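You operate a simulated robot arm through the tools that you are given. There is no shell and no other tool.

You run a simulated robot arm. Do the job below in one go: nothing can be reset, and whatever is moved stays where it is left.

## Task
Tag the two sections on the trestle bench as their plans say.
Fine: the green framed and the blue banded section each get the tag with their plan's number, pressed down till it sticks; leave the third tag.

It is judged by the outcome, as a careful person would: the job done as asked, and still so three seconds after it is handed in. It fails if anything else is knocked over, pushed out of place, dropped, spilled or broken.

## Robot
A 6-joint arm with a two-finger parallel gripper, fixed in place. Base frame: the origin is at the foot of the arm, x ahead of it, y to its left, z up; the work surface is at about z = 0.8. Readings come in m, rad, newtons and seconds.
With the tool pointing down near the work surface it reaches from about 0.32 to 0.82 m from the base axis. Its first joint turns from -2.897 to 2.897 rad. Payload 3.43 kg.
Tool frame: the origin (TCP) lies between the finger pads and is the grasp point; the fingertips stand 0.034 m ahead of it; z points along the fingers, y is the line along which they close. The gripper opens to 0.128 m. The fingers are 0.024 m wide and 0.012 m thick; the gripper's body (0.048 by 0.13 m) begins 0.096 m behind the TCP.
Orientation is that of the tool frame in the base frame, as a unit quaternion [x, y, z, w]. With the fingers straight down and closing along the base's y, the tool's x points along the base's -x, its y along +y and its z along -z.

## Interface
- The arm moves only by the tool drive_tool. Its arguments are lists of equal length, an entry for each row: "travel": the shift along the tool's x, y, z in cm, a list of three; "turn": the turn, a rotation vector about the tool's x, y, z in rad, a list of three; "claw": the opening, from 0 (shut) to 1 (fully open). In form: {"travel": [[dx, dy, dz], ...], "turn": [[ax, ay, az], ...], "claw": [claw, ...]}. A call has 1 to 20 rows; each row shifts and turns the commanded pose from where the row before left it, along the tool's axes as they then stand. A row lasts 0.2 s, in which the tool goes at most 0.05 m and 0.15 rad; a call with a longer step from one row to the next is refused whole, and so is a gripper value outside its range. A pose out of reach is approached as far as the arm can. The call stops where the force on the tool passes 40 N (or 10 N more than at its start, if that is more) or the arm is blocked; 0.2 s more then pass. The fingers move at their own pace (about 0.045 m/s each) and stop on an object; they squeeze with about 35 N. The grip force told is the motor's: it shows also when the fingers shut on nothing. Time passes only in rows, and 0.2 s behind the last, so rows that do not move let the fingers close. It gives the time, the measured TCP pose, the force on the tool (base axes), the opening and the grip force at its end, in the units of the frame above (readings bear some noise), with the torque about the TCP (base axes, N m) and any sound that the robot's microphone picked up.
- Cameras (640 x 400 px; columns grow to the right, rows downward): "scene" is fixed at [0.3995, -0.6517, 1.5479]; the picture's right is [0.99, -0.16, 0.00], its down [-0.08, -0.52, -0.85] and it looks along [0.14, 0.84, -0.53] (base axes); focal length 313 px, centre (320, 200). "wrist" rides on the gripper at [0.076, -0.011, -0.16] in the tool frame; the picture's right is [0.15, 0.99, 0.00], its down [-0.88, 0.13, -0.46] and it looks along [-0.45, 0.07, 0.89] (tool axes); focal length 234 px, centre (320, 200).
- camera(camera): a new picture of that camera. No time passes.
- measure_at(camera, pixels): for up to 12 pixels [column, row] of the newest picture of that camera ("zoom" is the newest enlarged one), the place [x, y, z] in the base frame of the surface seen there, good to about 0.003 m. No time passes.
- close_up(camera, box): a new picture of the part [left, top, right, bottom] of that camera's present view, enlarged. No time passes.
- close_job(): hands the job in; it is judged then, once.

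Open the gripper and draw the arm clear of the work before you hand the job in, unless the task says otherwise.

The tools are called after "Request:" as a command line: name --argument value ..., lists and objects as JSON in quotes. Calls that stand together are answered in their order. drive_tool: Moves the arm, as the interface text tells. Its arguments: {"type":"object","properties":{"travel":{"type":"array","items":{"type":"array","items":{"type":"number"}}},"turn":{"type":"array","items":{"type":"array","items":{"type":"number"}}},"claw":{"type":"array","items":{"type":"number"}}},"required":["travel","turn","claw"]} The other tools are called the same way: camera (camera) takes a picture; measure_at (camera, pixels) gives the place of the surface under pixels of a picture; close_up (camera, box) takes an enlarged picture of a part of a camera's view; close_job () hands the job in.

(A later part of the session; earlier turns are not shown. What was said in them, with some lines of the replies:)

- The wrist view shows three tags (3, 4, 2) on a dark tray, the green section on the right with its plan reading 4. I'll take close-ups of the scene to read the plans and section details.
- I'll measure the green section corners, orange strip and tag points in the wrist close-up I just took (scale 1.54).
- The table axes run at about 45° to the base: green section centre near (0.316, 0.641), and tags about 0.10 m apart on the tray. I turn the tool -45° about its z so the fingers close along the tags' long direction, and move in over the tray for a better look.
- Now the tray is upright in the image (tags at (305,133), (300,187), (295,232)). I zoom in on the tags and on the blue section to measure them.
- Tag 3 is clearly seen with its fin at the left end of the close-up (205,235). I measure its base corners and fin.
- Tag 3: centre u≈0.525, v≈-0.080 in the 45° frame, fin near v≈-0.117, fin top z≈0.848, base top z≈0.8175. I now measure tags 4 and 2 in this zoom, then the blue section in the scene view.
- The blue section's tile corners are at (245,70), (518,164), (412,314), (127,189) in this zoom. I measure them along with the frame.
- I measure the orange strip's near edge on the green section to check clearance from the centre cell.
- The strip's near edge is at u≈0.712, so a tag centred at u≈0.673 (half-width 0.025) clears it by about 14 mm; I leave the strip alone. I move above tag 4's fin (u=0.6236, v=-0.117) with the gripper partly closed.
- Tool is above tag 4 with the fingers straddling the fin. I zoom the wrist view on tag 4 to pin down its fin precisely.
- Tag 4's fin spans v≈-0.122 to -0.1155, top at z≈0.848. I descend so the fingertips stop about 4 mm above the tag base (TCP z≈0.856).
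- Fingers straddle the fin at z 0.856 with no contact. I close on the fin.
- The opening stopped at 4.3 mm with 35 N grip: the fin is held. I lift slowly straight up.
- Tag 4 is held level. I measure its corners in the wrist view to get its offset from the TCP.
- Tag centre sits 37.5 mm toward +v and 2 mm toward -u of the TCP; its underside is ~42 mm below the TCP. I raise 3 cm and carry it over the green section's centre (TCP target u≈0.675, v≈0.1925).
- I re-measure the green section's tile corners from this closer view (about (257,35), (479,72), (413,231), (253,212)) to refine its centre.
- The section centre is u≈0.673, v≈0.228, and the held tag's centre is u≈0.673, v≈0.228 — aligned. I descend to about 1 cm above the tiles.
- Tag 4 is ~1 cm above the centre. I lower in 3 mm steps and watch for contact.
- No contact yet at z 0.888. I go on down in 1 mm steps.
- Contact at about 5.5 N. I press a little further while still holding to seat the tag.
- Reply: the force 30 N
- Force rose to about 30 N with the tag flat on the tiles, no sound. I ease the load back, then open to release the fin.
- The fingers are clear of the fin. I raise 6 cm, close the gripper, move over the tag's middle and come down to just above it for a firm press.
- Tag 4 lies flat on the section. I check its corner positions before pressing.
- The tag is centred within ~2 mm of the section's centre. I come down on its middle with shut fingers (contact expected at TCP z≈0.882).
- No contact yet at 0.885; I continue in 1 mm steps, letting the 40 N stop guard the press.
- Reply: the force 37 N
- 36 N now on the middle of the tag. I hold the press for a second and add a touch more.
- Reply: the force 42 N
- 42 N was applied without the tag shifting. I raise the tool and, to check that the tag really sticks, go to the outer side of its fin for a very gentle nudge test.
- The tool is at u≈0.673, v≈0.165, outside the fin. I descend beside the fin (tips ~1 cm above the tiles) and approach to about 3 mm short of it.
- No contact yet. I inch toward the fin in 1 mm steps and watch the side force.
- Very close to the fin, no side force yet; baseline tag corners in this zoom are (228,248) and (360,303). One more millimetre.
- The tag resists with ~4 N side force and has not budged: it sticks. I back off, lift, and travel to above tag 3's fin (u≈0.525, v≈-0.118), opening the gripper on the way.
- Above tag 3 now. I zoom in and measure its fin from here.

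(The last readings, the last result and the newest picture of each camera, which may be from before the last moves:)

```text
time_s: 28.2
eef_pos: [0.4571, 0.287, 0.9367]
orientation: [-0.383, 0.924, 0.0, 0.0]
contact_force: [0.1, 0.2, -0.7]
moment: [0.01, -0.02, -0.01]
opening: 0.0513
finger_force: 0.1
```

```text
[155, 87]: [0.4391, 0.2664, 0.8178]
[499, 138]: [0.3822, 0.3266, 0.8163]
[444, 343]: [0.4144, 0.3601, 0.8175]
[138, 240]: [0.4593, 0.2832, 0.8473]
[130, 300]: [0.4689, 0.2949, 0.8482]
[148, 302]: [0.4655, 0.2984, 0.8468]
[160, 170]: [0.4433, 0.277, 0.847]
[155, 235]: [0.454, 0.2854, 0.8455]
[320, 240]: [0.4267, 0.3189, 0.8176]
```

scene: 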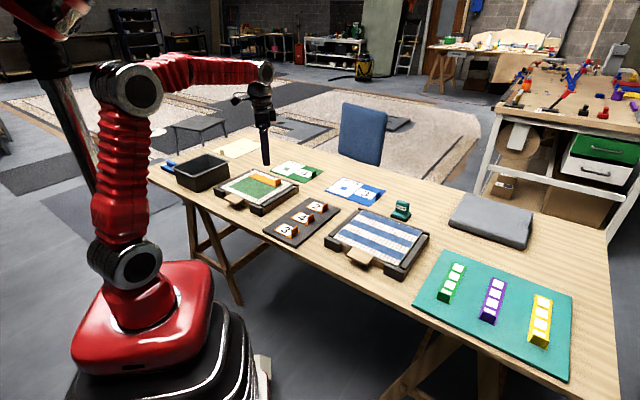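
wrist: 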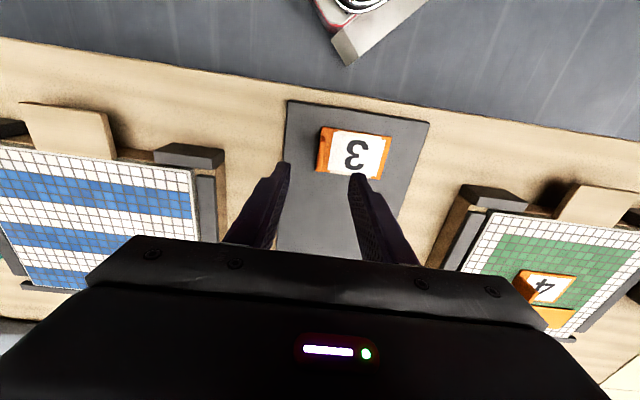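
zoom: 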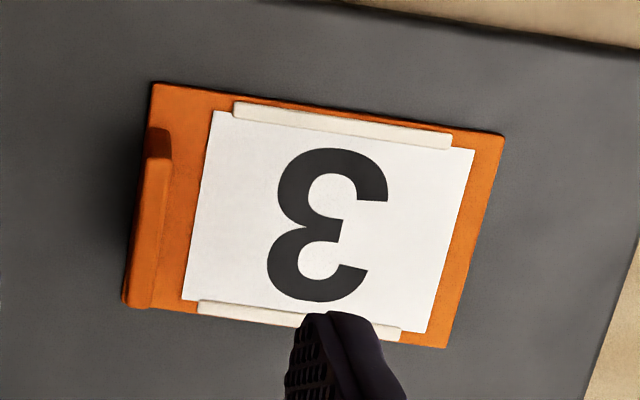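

The fin is centred near u≈0.524, v≈-0.119, matching the tool. I descend to TCP z≈0.856.

Request:
drive_tool --travel '[[0.1, 0.1, 3], [0, 0, 3], [0, 0, 2.1], [0, 0, 0]]' --turn '[[0, 0, 0], [0, 0, 0], [0, 0, 0], [0, 0, 0]]' --claw '[0.4, 0.4, 0.4, 0.4]'

Request:
close_up --camera "scene" --box '[255, 190, 345, 250]'

```text
time_s: 29.2
eef_pos: [0.452, 0.289, 0.8548]
orientation: [-0.383, 0.924, 0.0, 0.0]
contact_force: [0.7, 0.3, 0.9]
moment: [0.0, -0.02, 0.01]
opening: 0.0511
finger_force: 0.0
```

```text
6.67 times, centred on (300, 220) of scene
```

zoom: 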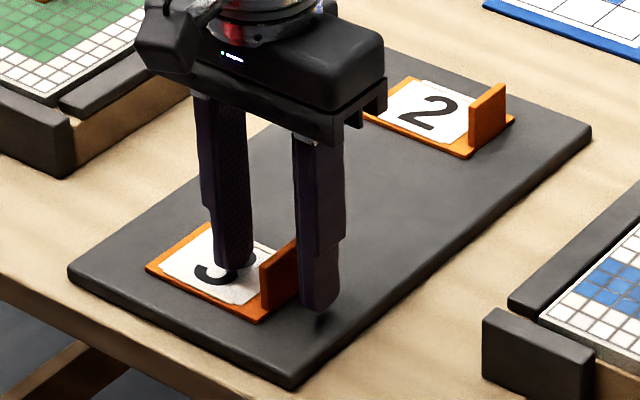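

The fingers straddle tag 3's fin with no contact. I close on it and then lift.

Request:
drive_tool --travel '[[0, 0, 0], [0, 0, 0], [0, 0, 0], [0, 0, 0], [0, 0, 0], [0, 0, -1], [0, 0, -2], [0, 0, -3], [0, 0, -3], [0, 0, -3], [0, 0, 0]]' --turn '[[0, 0, 0], [0, 0, 0], [0, 0, 0], [0, 0, 0], [0, 0, 0], [0, 0, 0], [0, 0, 0], [0, 0, 0], [0, 0, 0], [0, 0, 0], [0, 0, 0]]' --claw '[0, 0, 0, 0, 0, 0, 0, 0, 0, 0, 0]'

Request:
close_up --camera "wrist" --box '[280, 125, 440, 225]'

Request:
close_up --camera "scene" --box '[240, 150, 400, 260]'

```text
time_s: 31.6
eef_pos: [0.4509, 0.2902, 0.9743]
orientation: [-0.383, 0.924, 0.0, -0.001]
contact_force: [0.6, 0.3, 0.0]
moment: [-0.01, 0.01, 0.0]
opening: 0.0042
finger_force: 35.4
```

```text
4.00 times, centred on (360, 175) of wrist
```

zoom: 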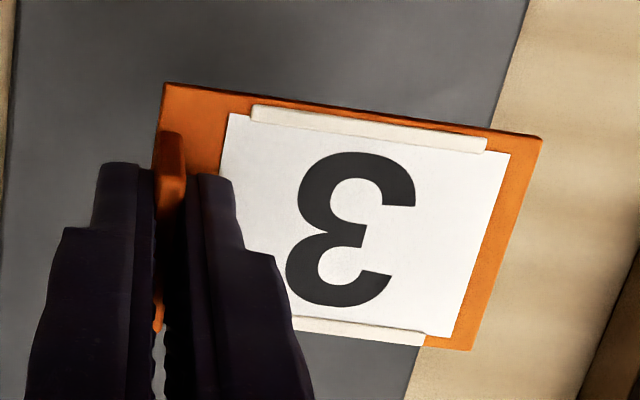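

```text
3.64 times, centred on (320, 205) of scene
```

zoom: 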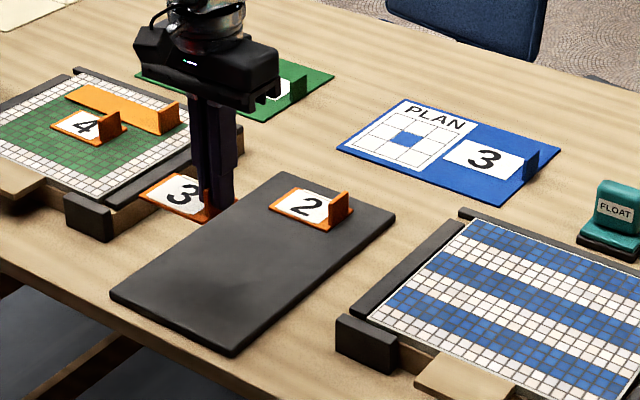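

Tag 3 is held level. I measure its corners relative to the TCP.

Request:
measure_at --camera "zoom" --pixels '[[168, 89], [536, 139], [466, 345], [350, 230], [300, 110], [370, 333]]'

```text
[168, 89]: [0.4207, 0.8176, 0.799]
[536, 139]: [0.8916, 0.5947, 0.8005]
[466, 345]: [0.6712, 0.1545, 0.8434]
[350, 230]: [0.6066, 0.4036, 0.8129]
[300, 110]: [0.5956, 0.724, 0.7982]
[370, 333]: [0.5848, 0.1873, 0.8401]
```

That read the scene zoom instead; I retake the wrist close-up and measure there.

Request:
close_up --camera "wrist" --box '[280, 125, 440, 225]'

Request:
measure_at --camera "zoom" --pixels '[[168, 89], [536, 139], [466, 345], [350, 230], [300, 110], [370, 333]]'

```text
4.00 times, centred on (360, 175) of wrist
```

zoom: 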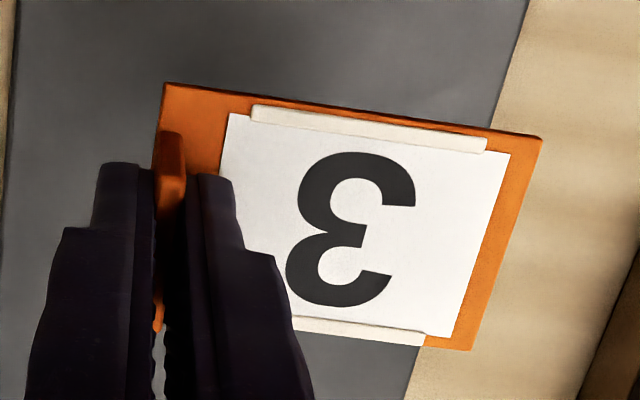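

```text
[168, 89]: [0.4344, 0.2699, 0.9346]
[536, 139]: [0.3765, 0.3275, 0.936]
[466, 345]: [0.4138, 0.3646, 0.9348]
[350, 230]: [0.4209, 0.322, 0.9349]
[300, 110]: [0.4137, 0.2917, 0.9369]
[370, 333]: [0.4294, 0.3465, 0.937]
```

Tag 3's centre is ~37.5 mm toward +v from the TCP. I carry it to above the blue section's centre (TCP u≈0.673, v≈-0.4265).

Request:
drive_tool --travel '[[-1.86, -3.89, 0], [-1.86, -3.89, 0], [-1.86, -3.89, 0], [-1.86, -3.89, 0], [-1.86, -3.89, 0], [-1.86, -3.89, 0], [-1.86, -3.89, 0], [-1.86, -3.89, 0], [0, 0, 0], [0, 0, 0]]' --turn '[[0, 0, 0], [0, 0, 0], [0, 0, 0], [0, 0, 0], [0, 0, 0], [0, 0, 0], [0, 0, 0], [0, 0, 0], [0, 0, 0], [0, 0, 0]]' --claw '[0, 0, 0, 0, 0, 0, 0, 0, 0, 0]'

Request:
camera --camera "wrist"

Request:
camera --camera "scene"

```text
time_s: 33.8
eef_pos: [0.777, 0.1745, 0.9762]
orientation: [-0.383, 0.924, 0.0, 0.0]
contact_force: [0.4, 0.1, 0.1]
moment: [-0.02, 0.04, 0.02]
opening: 0.0043
finger_force: 35.0
```

```text
taken
```

wrist: 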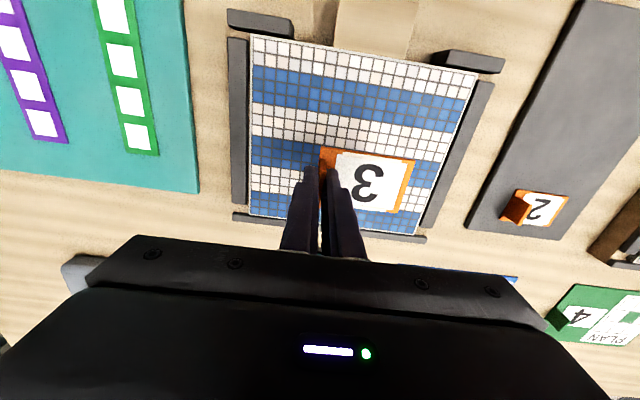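

```text
taken
```

scene: 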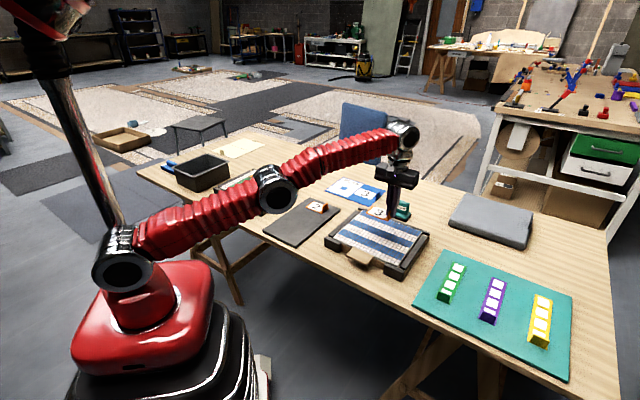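

I'm above the blue section; I measure its tile corners ((252,38), (474,73), (414,232), (250,212)) and the held tag's corners.

Request:
measure_at --camera "wrist" --pixels '[[254, 38], [474, 75], [414, 231], [251, 212], [252, 130], [440, 155], [325, 149], [413, 161], [398, 208]]'

```text
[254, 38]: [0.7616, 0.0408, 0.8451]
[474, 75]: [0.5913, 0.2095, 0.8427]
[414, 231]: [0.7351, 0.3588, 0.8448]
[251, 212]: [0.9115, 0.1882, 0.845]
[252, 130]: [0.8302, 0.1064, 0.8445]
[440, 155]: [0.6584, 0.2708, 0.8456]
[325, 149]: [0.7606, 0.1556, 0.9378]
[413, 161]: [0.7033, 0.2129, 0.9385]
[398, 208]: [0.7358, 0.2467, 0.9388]
```

Section centre u≈0.672, v≈-0.389; tag centre u≈0.672, v≈-0.387. I shift 1.5 mm toward -v and descend to about 1 cm above the tiles.

Request:
drive_tool --travel '[[0, -0.15, 3], [0, 0, 3], [0, 0, 2], [0, 0, 0]]' --turn '[[0, 0, 0], [0, 0, 0], [0, 0, 0], [0, 0, 0]]' --claw '[0, 0, 0, 0]'

Request:
close_up --camera "scene" --box '[315, 190, 440, 275]'

Request:
close_up --camera "wrist" --box '[230, 20, 510, 240]'

```text
time_s: 34.8
eef_pos: [0.7791, 0.1737, 0.8932]
orientation: [-0.383, 0.924, 0.0, 0.001]
contact_force: [1.5, -0.5, -0.4]
moment: [0.01, 0.04, 0.0]
opening: 0.0043
finger_force: 35.4
```

```text
4.71 times, centred on (378, 232) of scene
```

zoom: 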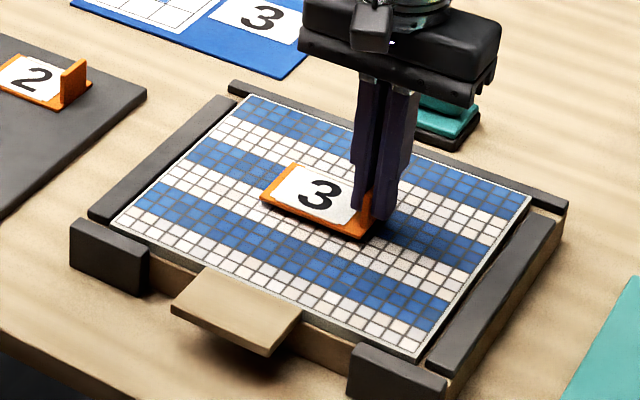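

```text
1.82 times, centred on (370, 130) of wrist
```

zoom: 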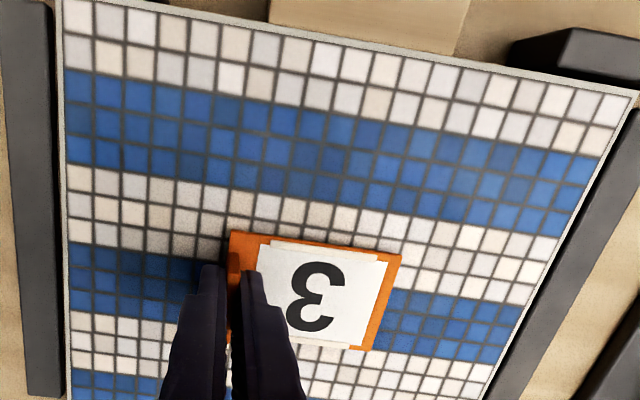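

Tag 3 hovers over the blue section's centre. I lower it in small steps until contact.

Request:
drive_tool --travel '[[0, 0, 0.3], [0, 0, 0.2], [0, 0, 0.1], [0, 0, 0.1], [0, 0, 0]]' --turn '[[0, 0, 0], [0, 0, 0], [0, 0, 0], [0, 0, 0], [0, 0, 0]]' --claw '[0, 0, 0, 0, 0]'

```text
time_s: 36.0
eef_pos: [0.7791, 0.1713, 0.8883]
orientation: [-0.383, 0.924, 0.0, 0.0]
contact_force: [0.2, -0.6, -0.4]
moment: [0.03, 0.02, 0.02]
opening: 0.0043
finger_force: 34.8
```

No contact yet at 0.888; I continue in 1 mm steps.

Request:
drive_tool --travel '[[0, 0, 0.1], [0, 0, 0.1], [0, 0, 0.1], [0, 0, 0]]' --turn '[[0, 0, 0], [0, 0, 0], [0, 0, 0], [0, 0, 0]]' --claw '[0, 0, 0, 0]'

```text
time_s: 37.0
eef_pos: [0.7801, 0.1721, 0.8872]
orientation: [-0.383, 0.924, 0.001, 0.0]
contact_force: [1.6, -0.8, 4.6]
moment: [0.07, -0.02, -0.02]
opening: 0.0043
finger_force: 34.5
```

Contact at ~5 N. I press 2 mm more while holding to seat the tag, then ease off.

Request:
drive_tool --travel '[[0, 0, 0.1], [0, 0, 0.1], [0, 0, 0]]' --turn '[[0, 0, 0], [0, 0, 0], [0, 0, 0]]' --claw '[0, 0, 0]'

Request:
close_up --camera "scene" --box '[315, 190, 440, 275]'

```text
time_s: 37.8
eef_pos: [0.7807, 0.1725, 0.8854]
orientation: [-0.383, 0.924, 0.0, 0.002]
contact_force: [-2.2, 0.2, 21.0]
moment: [0.05, 0.26, 0.02]
opening: 0.0045
finger_force: 34.9
```

```text
4.71 times, centred on (378, 232) of scene
```

zoom: 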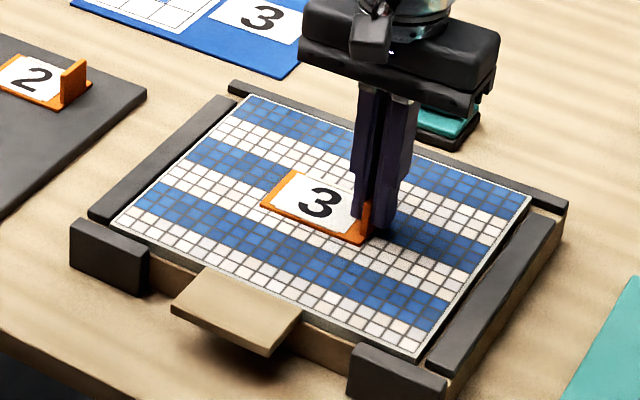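

The tag is flat on the tiles under 21 N. I press one more millimetre, ease back, and open to release the fin.

Request:
drive_tool --travel '[[0, 0, 0.08], [0, 0, 0], [0, 0, -0.14], [0, 0, -0.14], [0, 0, 0], [0, 0, 0]]' --turn '[[0, 0, 0], [0, 0, 0], [0, 0, 0], [0, 0, 0], [0, 0, 0], [0, 0, 0]]' --claw '[0, 0, 0, 0, 0.2, 0.2]'

Request:
close_up --camera "scene" --box '[315, 190, 440, 275]'

```text
time_s: 39.2
eef_pos: [0.7787, 0.172, 0.8847]
orientation: [-0.383, 0.924, 0.001, -0.001]
contact_force: [-0.2, -0.9, -0.2]
moment: [-0.01, -0.02, -0.04]
opening: 0.0254
finger_force: 0.0
```

```text
4.71 times, centred on (378, 232) of scene
```

zoom: 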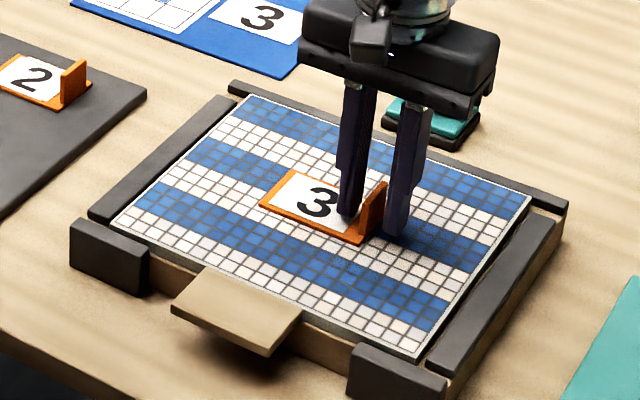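

The fin is released. I raise 6 cm, close the gripper, and move over the tag's middle.

Request:
drive_tool --travel '[[0, 0, -2], [0, 0, -4], [0, 3.75, 0], [0, 0, 0], [0, 0, 0]]' --turn '[[0, 0, 0], [0, 0, 0], [0, 0, 0], [0, 0, 0], [0, 0, 0]]' --claw '[0.2, 0.2, 0, 0, 0]'

Request:
camera --camera "wrist"

Request:
close_up --camera "scene" --box '[315, 190, 440, 275]'

```text
time_s: 40.4
eef_pos: [0.7525, 0.1997, 0.9465]
orientation: [-0.383, 0.924, 0.0, 0.0]
contact_force: [-0.5, -0.2, 0.7]
moment: [0.0, 0.01, -0.03]
opening: 0.0
finger_force: 32.7
```

```text
taken
```

wrist: 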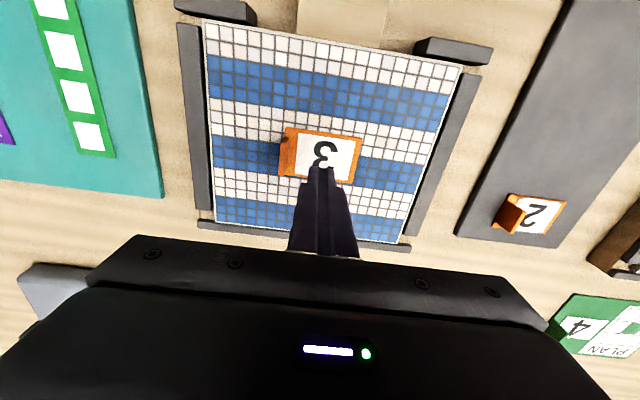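

```text
4.71 times, centred on (378, 232) of scene
```

zoom: 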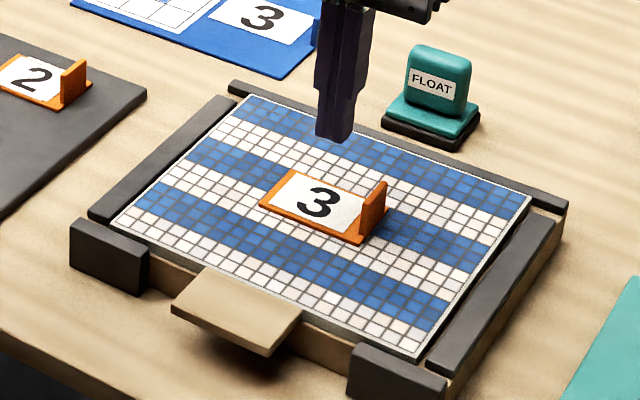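

Tag 3 stays where set. I check its corners in the wrist view and press its middle, first descending to just above.

Request:
measure_at --camera "wrist" --pixels '[[288, 129], [359, 139], [350, 182], [318, 150]]'

Request:
drive_tool --travel '[[0, 0, 2.5], [0, 0, 2.5], [0, 0, 0.5], [0, 0, 0.3], [0, 0, 0.2], [0, 0, 0]]' --turn '[[0, 0, 0], [0, 0, 0], [0, 0, 0], [0, 0, 0], [0, 0, 0], [0, 0, 0]]' --claw '[0, 0, 0, 0, 0, 0]'

```text
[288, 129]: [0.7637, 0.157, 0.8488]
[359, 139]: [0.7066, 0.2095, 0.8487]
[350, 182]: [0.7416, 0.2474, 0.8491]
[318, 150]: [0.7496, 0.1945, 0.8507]
```

```text
time_s: 41.8
eef_pos: [0.754, 0.2001, 0.8859]
orientation: [-0.382, 0.924, 0.0, 0.0]
contact_force: [1.1, 0.1, 0.0]
moment: [0.0, -0.01, -0.01]
opening: 0.0001
finger_force: 32.6
```

Tag 3 is centred (u≈0.675, v≈-0.389). I press down in 1 mm steps.

Request:
drive_tool --travel '[[0, 0, 0.1], [0, 0, 0.1], [0, 0, 0.1], [0, 0, 0.1], [0, 0, 0.1], [0, 0, 0.1], [0, 0, 0]]' --turn '[[0, 0, 0], [0, 0, 0], [0, 0, 0], [0, 0, 0], [0, 0, 0], [0, 0, 0], [0, 0, 0]]' --claw '[0, 0, 0, 0, 0, 0, 0]'

```text
time_s: 43.4
eef_pos: [0.7541, 0.1986, 0.8808]
orientation: [-0.383, 0.924, 0.0, 0.0]
contact_force: [0.5, -2.6, 4.4]
moment: [-0.09, -0.01, -0.01]
opening: 0.0
finger_force: 33.6
```

Contact with 4 N; I press 3 mm further into the compliance and hold.

Request:
drive_tool --travel '[[0, 0, 0.1], [0, 0, 0.1], [0, 0, 0.05], [0, 0, 0], [0, 0, 0], [0, 0, 0], [0, 0, 0], [0, 0, 0]]' --turn '[[0, 0, 0], [0, 0, 0], [0, 0, 0], [0, 0, 0], [0, 0, 0], [0, 0, 0], [0, 0, 0], [0, 0, 0]]' --claw '[0, 0, 0, 0, 0, 0, 0, 0]'

```text
time_s: 45.2
eef_pos: [0.7538, 0.2004, 0.8793]
orientation: [-0.383, 0.924, 0.0, 0.002]
contact_force: [3.1, -0.6, 30.1]
moment: [-0.03, -0.09, 0.01]
opening: 0.0001
finger_force: 32.7
```

30 N; I add one more millimetre in half steps to match the first tag's press (~40 N), and hold.

Request:
drive_tool --travel '[[0, 0, 0.05], [0, 0, 0], [0, 0, 0.04], [0, 0, 0], [0, 0, 0], [0, 0, 0], [0, 0, 0]]' --turn '[[0, 0, 0], [0, 0, 0], [0, 0, 0], [0, 0, 0], [0, 0, 0], [0, 0, 0], [0, 0, 0]]' --claw '[0, 0, 0, 0, 0, 0, 0]'

Request:
close_up --camera "scene" --box '[315, 190, 440, 275]'

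```text
time_s: 46.8
eef_pos: [0.7524, 0.1996, 0.8809]
orientation: [-0.383, 0.924, 0.0, 0.002]
contact_force: [1.7, -3.5, 38.2]
moment: [-0.17, 0.02, -0.01]
opening: 0.0002
finger_force: 33.4
```

```text
4.71 times, centred on (378, 232) of scene
```

zoom: 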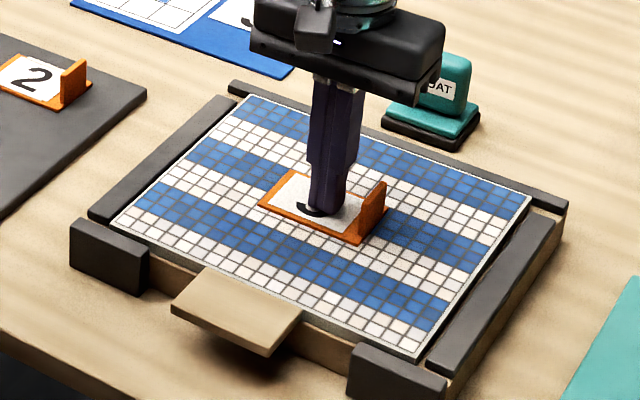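

38 N held, tag unmoved. For a gentle stick check, I raise 1.3 cm and move toward the fin's inner face along -v, stopping short of it.

Request:
drive_tool --travel '[[0, 0, -0.4], [0, 0, -1.1], [0, -1.5, 0], [0, 0, 0]]' --turn '[[0, 0, 0], [0, 0, 0], [0, 0, 0], [0, 0, 0]]' --claw '[0, 0, 0, 0]'

Request:
close_up --camera "scene" --box '[350, 205, 410, 245]'

```text
time_s: 47.8
eef_pos: [0.7635, 0.1886, 0.8907]
orientation: [-0.381, 0.924, 0.0, -0.001]
contact_force: [-0.1, 0.6, 0.1]
moment: [0.0, -0.01, 0.01]
opening: 0.0
finger_force: 33.0
```

```text
10.00 times, centred on (380, 225) of scene
```

zoom: 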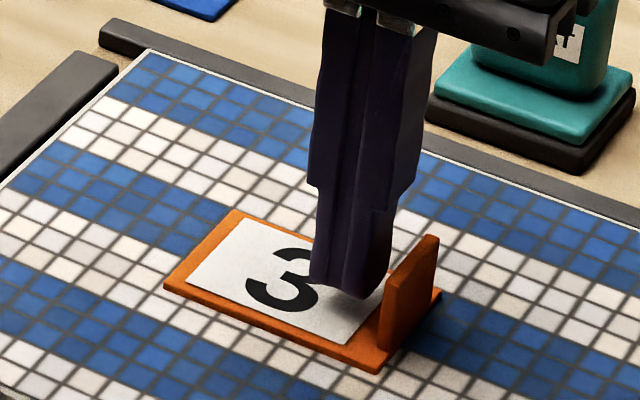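

Baseline tag corners in this zoom: (165,286), (378,372). I inch 4 mm toward the fin.

Request:
drive_tool --travel '[[0, -0.2, 0], [0, -0.2, 0], [0, -0.1, 0], [0, 0, 0]]' --turn '[[0, 0, 0], [0, 0, 0], [0, 0, 0], [0, 0, 0]]' --claw '[0, 0, 0, 0]'

Request:
close_up --camera "scene" --box '[350, 205, 410, 245]'

```text
time_s: 48.8
eef_pos: [0.7673, 0.185, 0.8912]
orientation: [-0.382, 0.924, 0.0, 0.0]
contact_force: [0.4, -0.7, 0.7]
moment: [0.01, -0.01, 0.01]
opening: 0.0
finger_force: 32.5
```

```text
10.00 times, centred on (380, 225) of scene
```

zoom: 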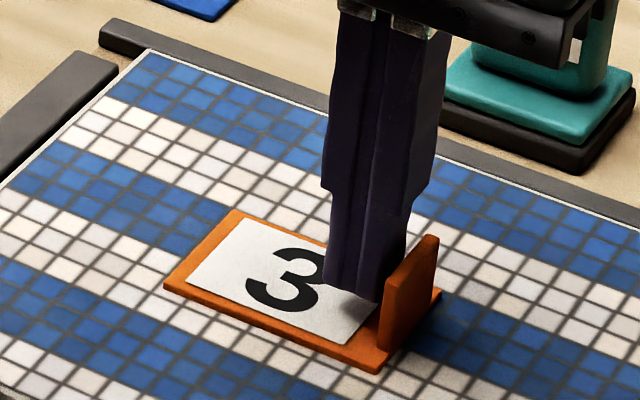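

Still ~3 mm from the fin, no side force. I inch on.

Request:
drive_tool --travel '[[0, -0.1, 0], [0, -0.1, 0], [0, 0, 0]]' --turn '[[0, 0, 0], [0, 0, 0], [0, 0, 0]]' --claw '[0, 0, 0]'

```text
time_s: 49.6
eef_pos: [0.7697, 0.1831, 0.8906]
orientation: [-0.382, 0.924, 0.0, 0.0]
contact_force: [0.5, -0.2, -0.4]
moment: [-0.01, -0.04, 0.0]
opening: 0.0
finger_force: 32.9
```

Request:
drive_tool --travel '[[0, -0.1, 0], [0, 0, 0]]' --turn '[[0, 0, 0], [0, 0, 0]]' --claw '[0, 0]'

Request:
close_up --camera "scene" --box '[350, 205, 410, 245]'

```text
time_s: 50.2
eef_pos: [0.7699, 0.1823, 0.8913]
orientation: [-0.382, 0.924, 0.0, -0.001]
contact_force: [-0.4, -0.1, -0.4]
moment: [0.01, 0.0, -0.02]
opening: 0.0
finger_force: 33.0
```

```text
10.00 times, centred on (380, 225) of scene
```

zoom: 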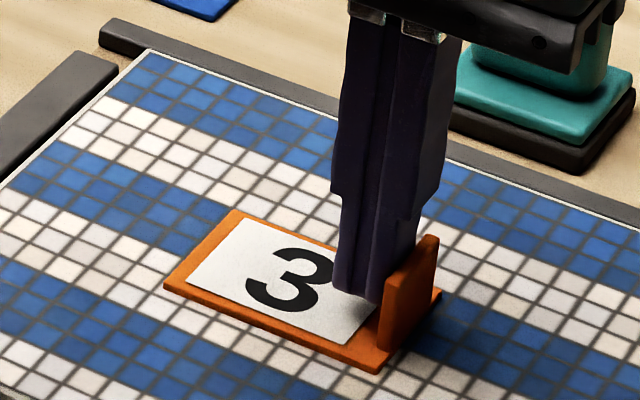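

The fingers are about to touch the fin; tag corners unchanged. One more millimetre.

Request:
drive_tool --travel '[[0, -0.1, 0], [0, 0, 0]]' --turn '[[0, 0, 0], [0, 0, 0]]' --claw '[0, 0]'

Request:
close_up --camera "scene" --box '[350, 205, 410, 245]'

```text
time_s: 50.8
eef_pos: [0.7693, 0.1821, 0.8916]
orientation: [-0.383, 0.924, 0.0, 0.0]
contact_force: [-1.1, -0.7, 0.1]
moment: [0.0, 0.0, 0.01]
opening: 0.0
finger_force: 33.2
```

```text
10.00 times, centred on (380, 225) of scene
```

zoom: 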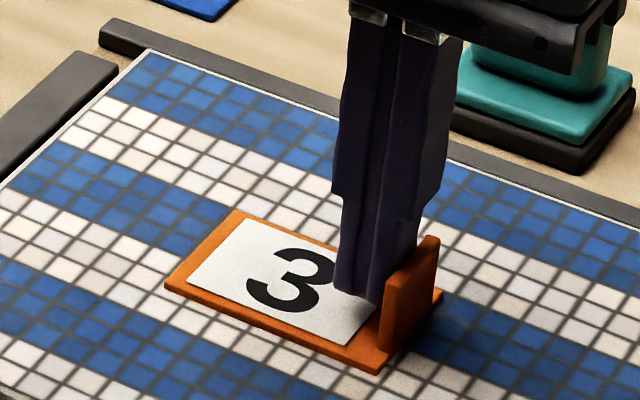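

The picture hardly changed, but the fin edge may have moved a pixel and the side force stays low. I take a tighter close-up as baseline, then add one more millimetre.

Request:
close_up --camera "scene" --box '[362, 220, 398, 244]'

Request:
drive_tool --travel '[[0, -0.1, 0], [0, 0, 0]]' --turn '[[0, 0, 0], [0, 0, 0]]' --claw '[0, 0]'

Request:
close_up --camera "scene" --box '[362, 220, 398, 244]'

```text
16.00 times, centred on (380, 232) of scene
```

zoom: 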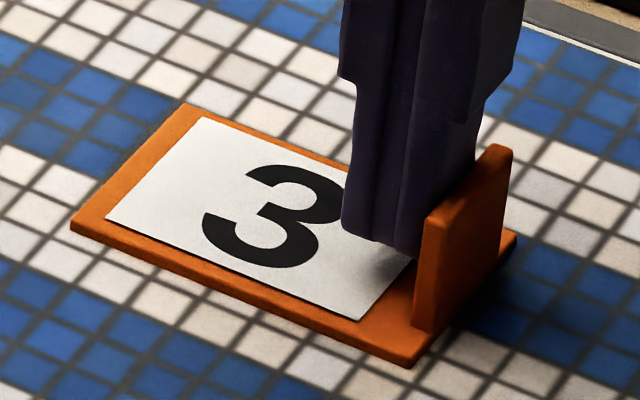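

```text
time_s: 51.4
eef_pos: [0.7701, 0.1812, 0.8912]
orientation: [-0.383, 0.924, -0.001, 0.0]
contact_force: [-2.1, 2.5, -0.8]
moment: [0.05, 0.03, 0.01]
opening: 0.0002
finger_force: 33.1
```

```text
16.00 times, centred on (380, 232) of scene
```

zoom: 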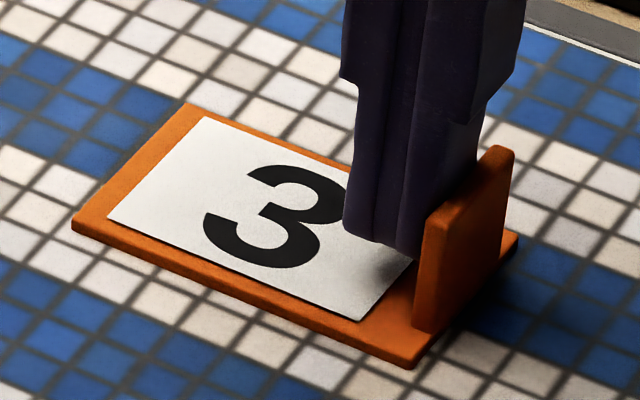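

The side force reads ~3.3 N with only a fraction of a millimetre shift, so it resists. I back off and see whether the tag springs back.

Request:
drive_tool --travel '[[0, 0.4, 0], [0, 0.6, 0], [0, 0, 0]]' --turn '[[0, 0, 0], [0, 0, 0], [0, 0, 0]]' --claw '[0, 0, 0]'

Request:
close_up --camera "scene" --box '[362, 220, 398, 244]'

```text
time_s: 52.2
eef_pos: [0.7625, 0.1862, 0.8932]
orientation: [-0.382, 0.924, 0.001, 0.0]
contact_force: [0.8, 0.0, -0.3]
moment: [0.0, -0.03, 0.0]
opening: 0.0
finger_force: 33.1
```

```text
16.00 times, centred on (380, 232) of scene
```

zoom: 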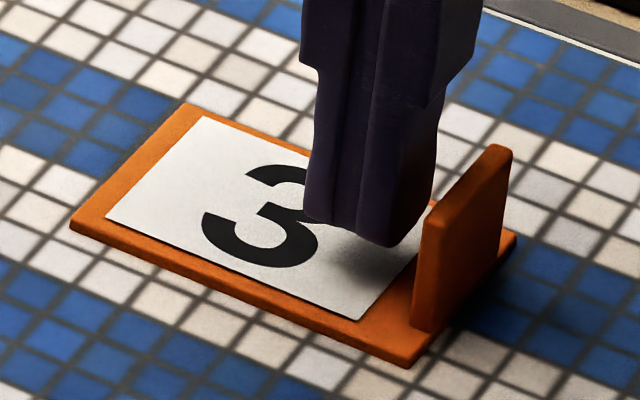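

The tag sprang back exactly to its place: it is elastically bonded, i.e. stuck. I lift straight up, open the gripper, and draw the arm back to near its starting position.

Request:
drive_tool --travel '[[0, 0, -3], [0, 0, -4], [0, 0, -4], [0, 0, -4], [0, 0, -4], [0, 0, -4], [1.2, 4, 0], [1.2, 4, 0], [1.2, 4, 0], [1.2, 4, 0], [1.2, 4, 0], [1.2, 4, 0], [1.2, 4, 0], [1.2, 4, 0], [1.2, 4, 0], [1.2, 4, 0], [0, 0, 0], [0, 0, 0]]' --turn '[[0, 0, 0], [0, 0, 0], [0, 0, 0], [0, 0, 0], [0, 0, 0], [0, 0, 0], [0, 0, 0], [0, 0, 0], [0, 0, 0], [0, 0, 0], [0, 0, 0], [0, 0, 0], [0, 0, 0], [0, 0, 0], [0, 0, 0], [0, 0, 0], [0, 0, 0], [0, 0, 0]]' --claw '[0, 0, 0, 0, 0, 0, 1, 1, 1, 1, 1, 1, 1, 1, 1, 1, 1, 1]'

Request:
camera --camera "scene"

Request:
camera --camera "wrist"

Request:
close_up --camera "scene" --box '[200, 150, 440, 290]'

```text
time_s: 56.0
eef_pos: [0.5138, 0.4438, 1.1293]
orientation: [-0.383, 0.924, 0.001, 0.0]
contact_force: [-0.2, -0.3, 0.5]
moment: [-0.03, 0.01, -0.03]
opening: 0.1283
finger_force: 0.2
out of reach, approached as far as the arm can: row 4, 5, 6, 7, 8, 9, 10, 11, 12, 13
```

```text
taken
```

scene: 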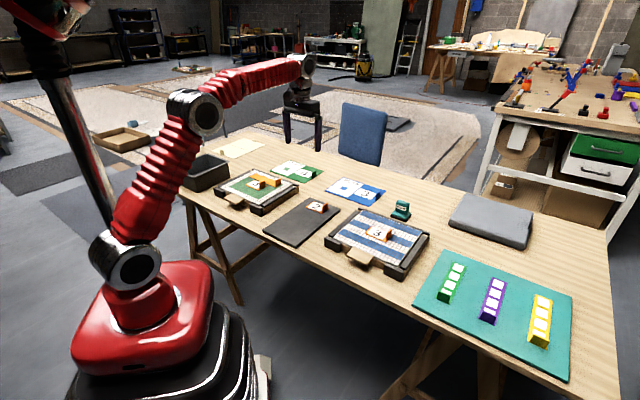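

```text
taken
```

wrist: 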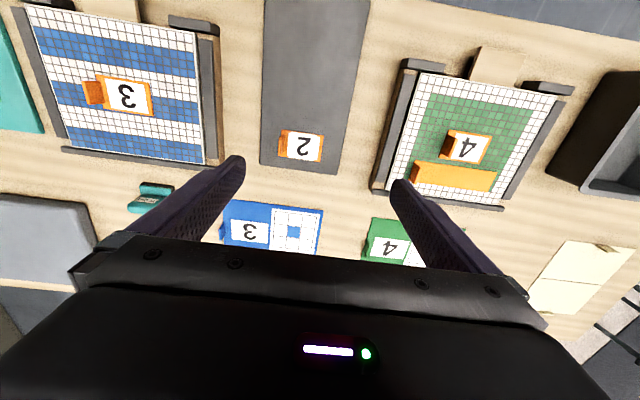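

```text
2.67 times, centred on (320, 220) of scene
```

zoom: 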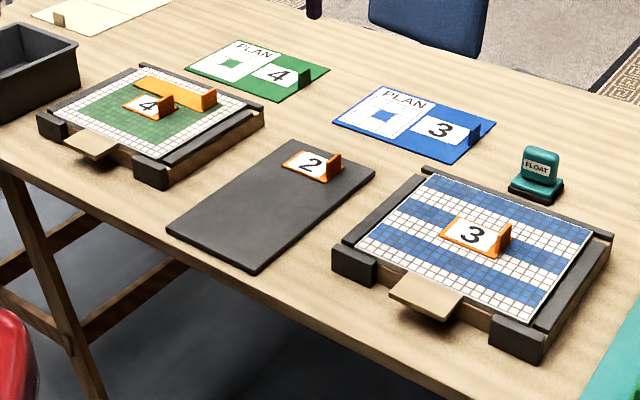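

Final pictures show tag 4 centred on the green framed section, tag 3 centred on the blue banded section, tag 2 still on the tray, and the strip, float and boards undisturbed; the gripper is open and well clear. I hand the job in.

Request:
close_job

```text
The job is handed in.
```

Both sections are tagged and the job is handed in. Tag 4 is on the green framed section and tag 3 is on the blue banded section, as their plans say.

- **Placement:** I took the marked middle square on each plan as the spot for the tag. Both tags sit within about 3 mm of their section's centre and read the same way up as the plans.
- **Sticking:** I pressed each tag on its middle to roughly 40 N. A gentle side push of 3–4 N afterwards did not shift tag 4. Tag 3 gave a fraction of a millimetre and sprang back.
- **Everything else:** Tag 2 is still on the tray. I left the orange strip on the green section where it was, since it lies clear of the centre. Nothing else looks moved or knocked over in the last pictures, and the gripper is open and clear of the bench.
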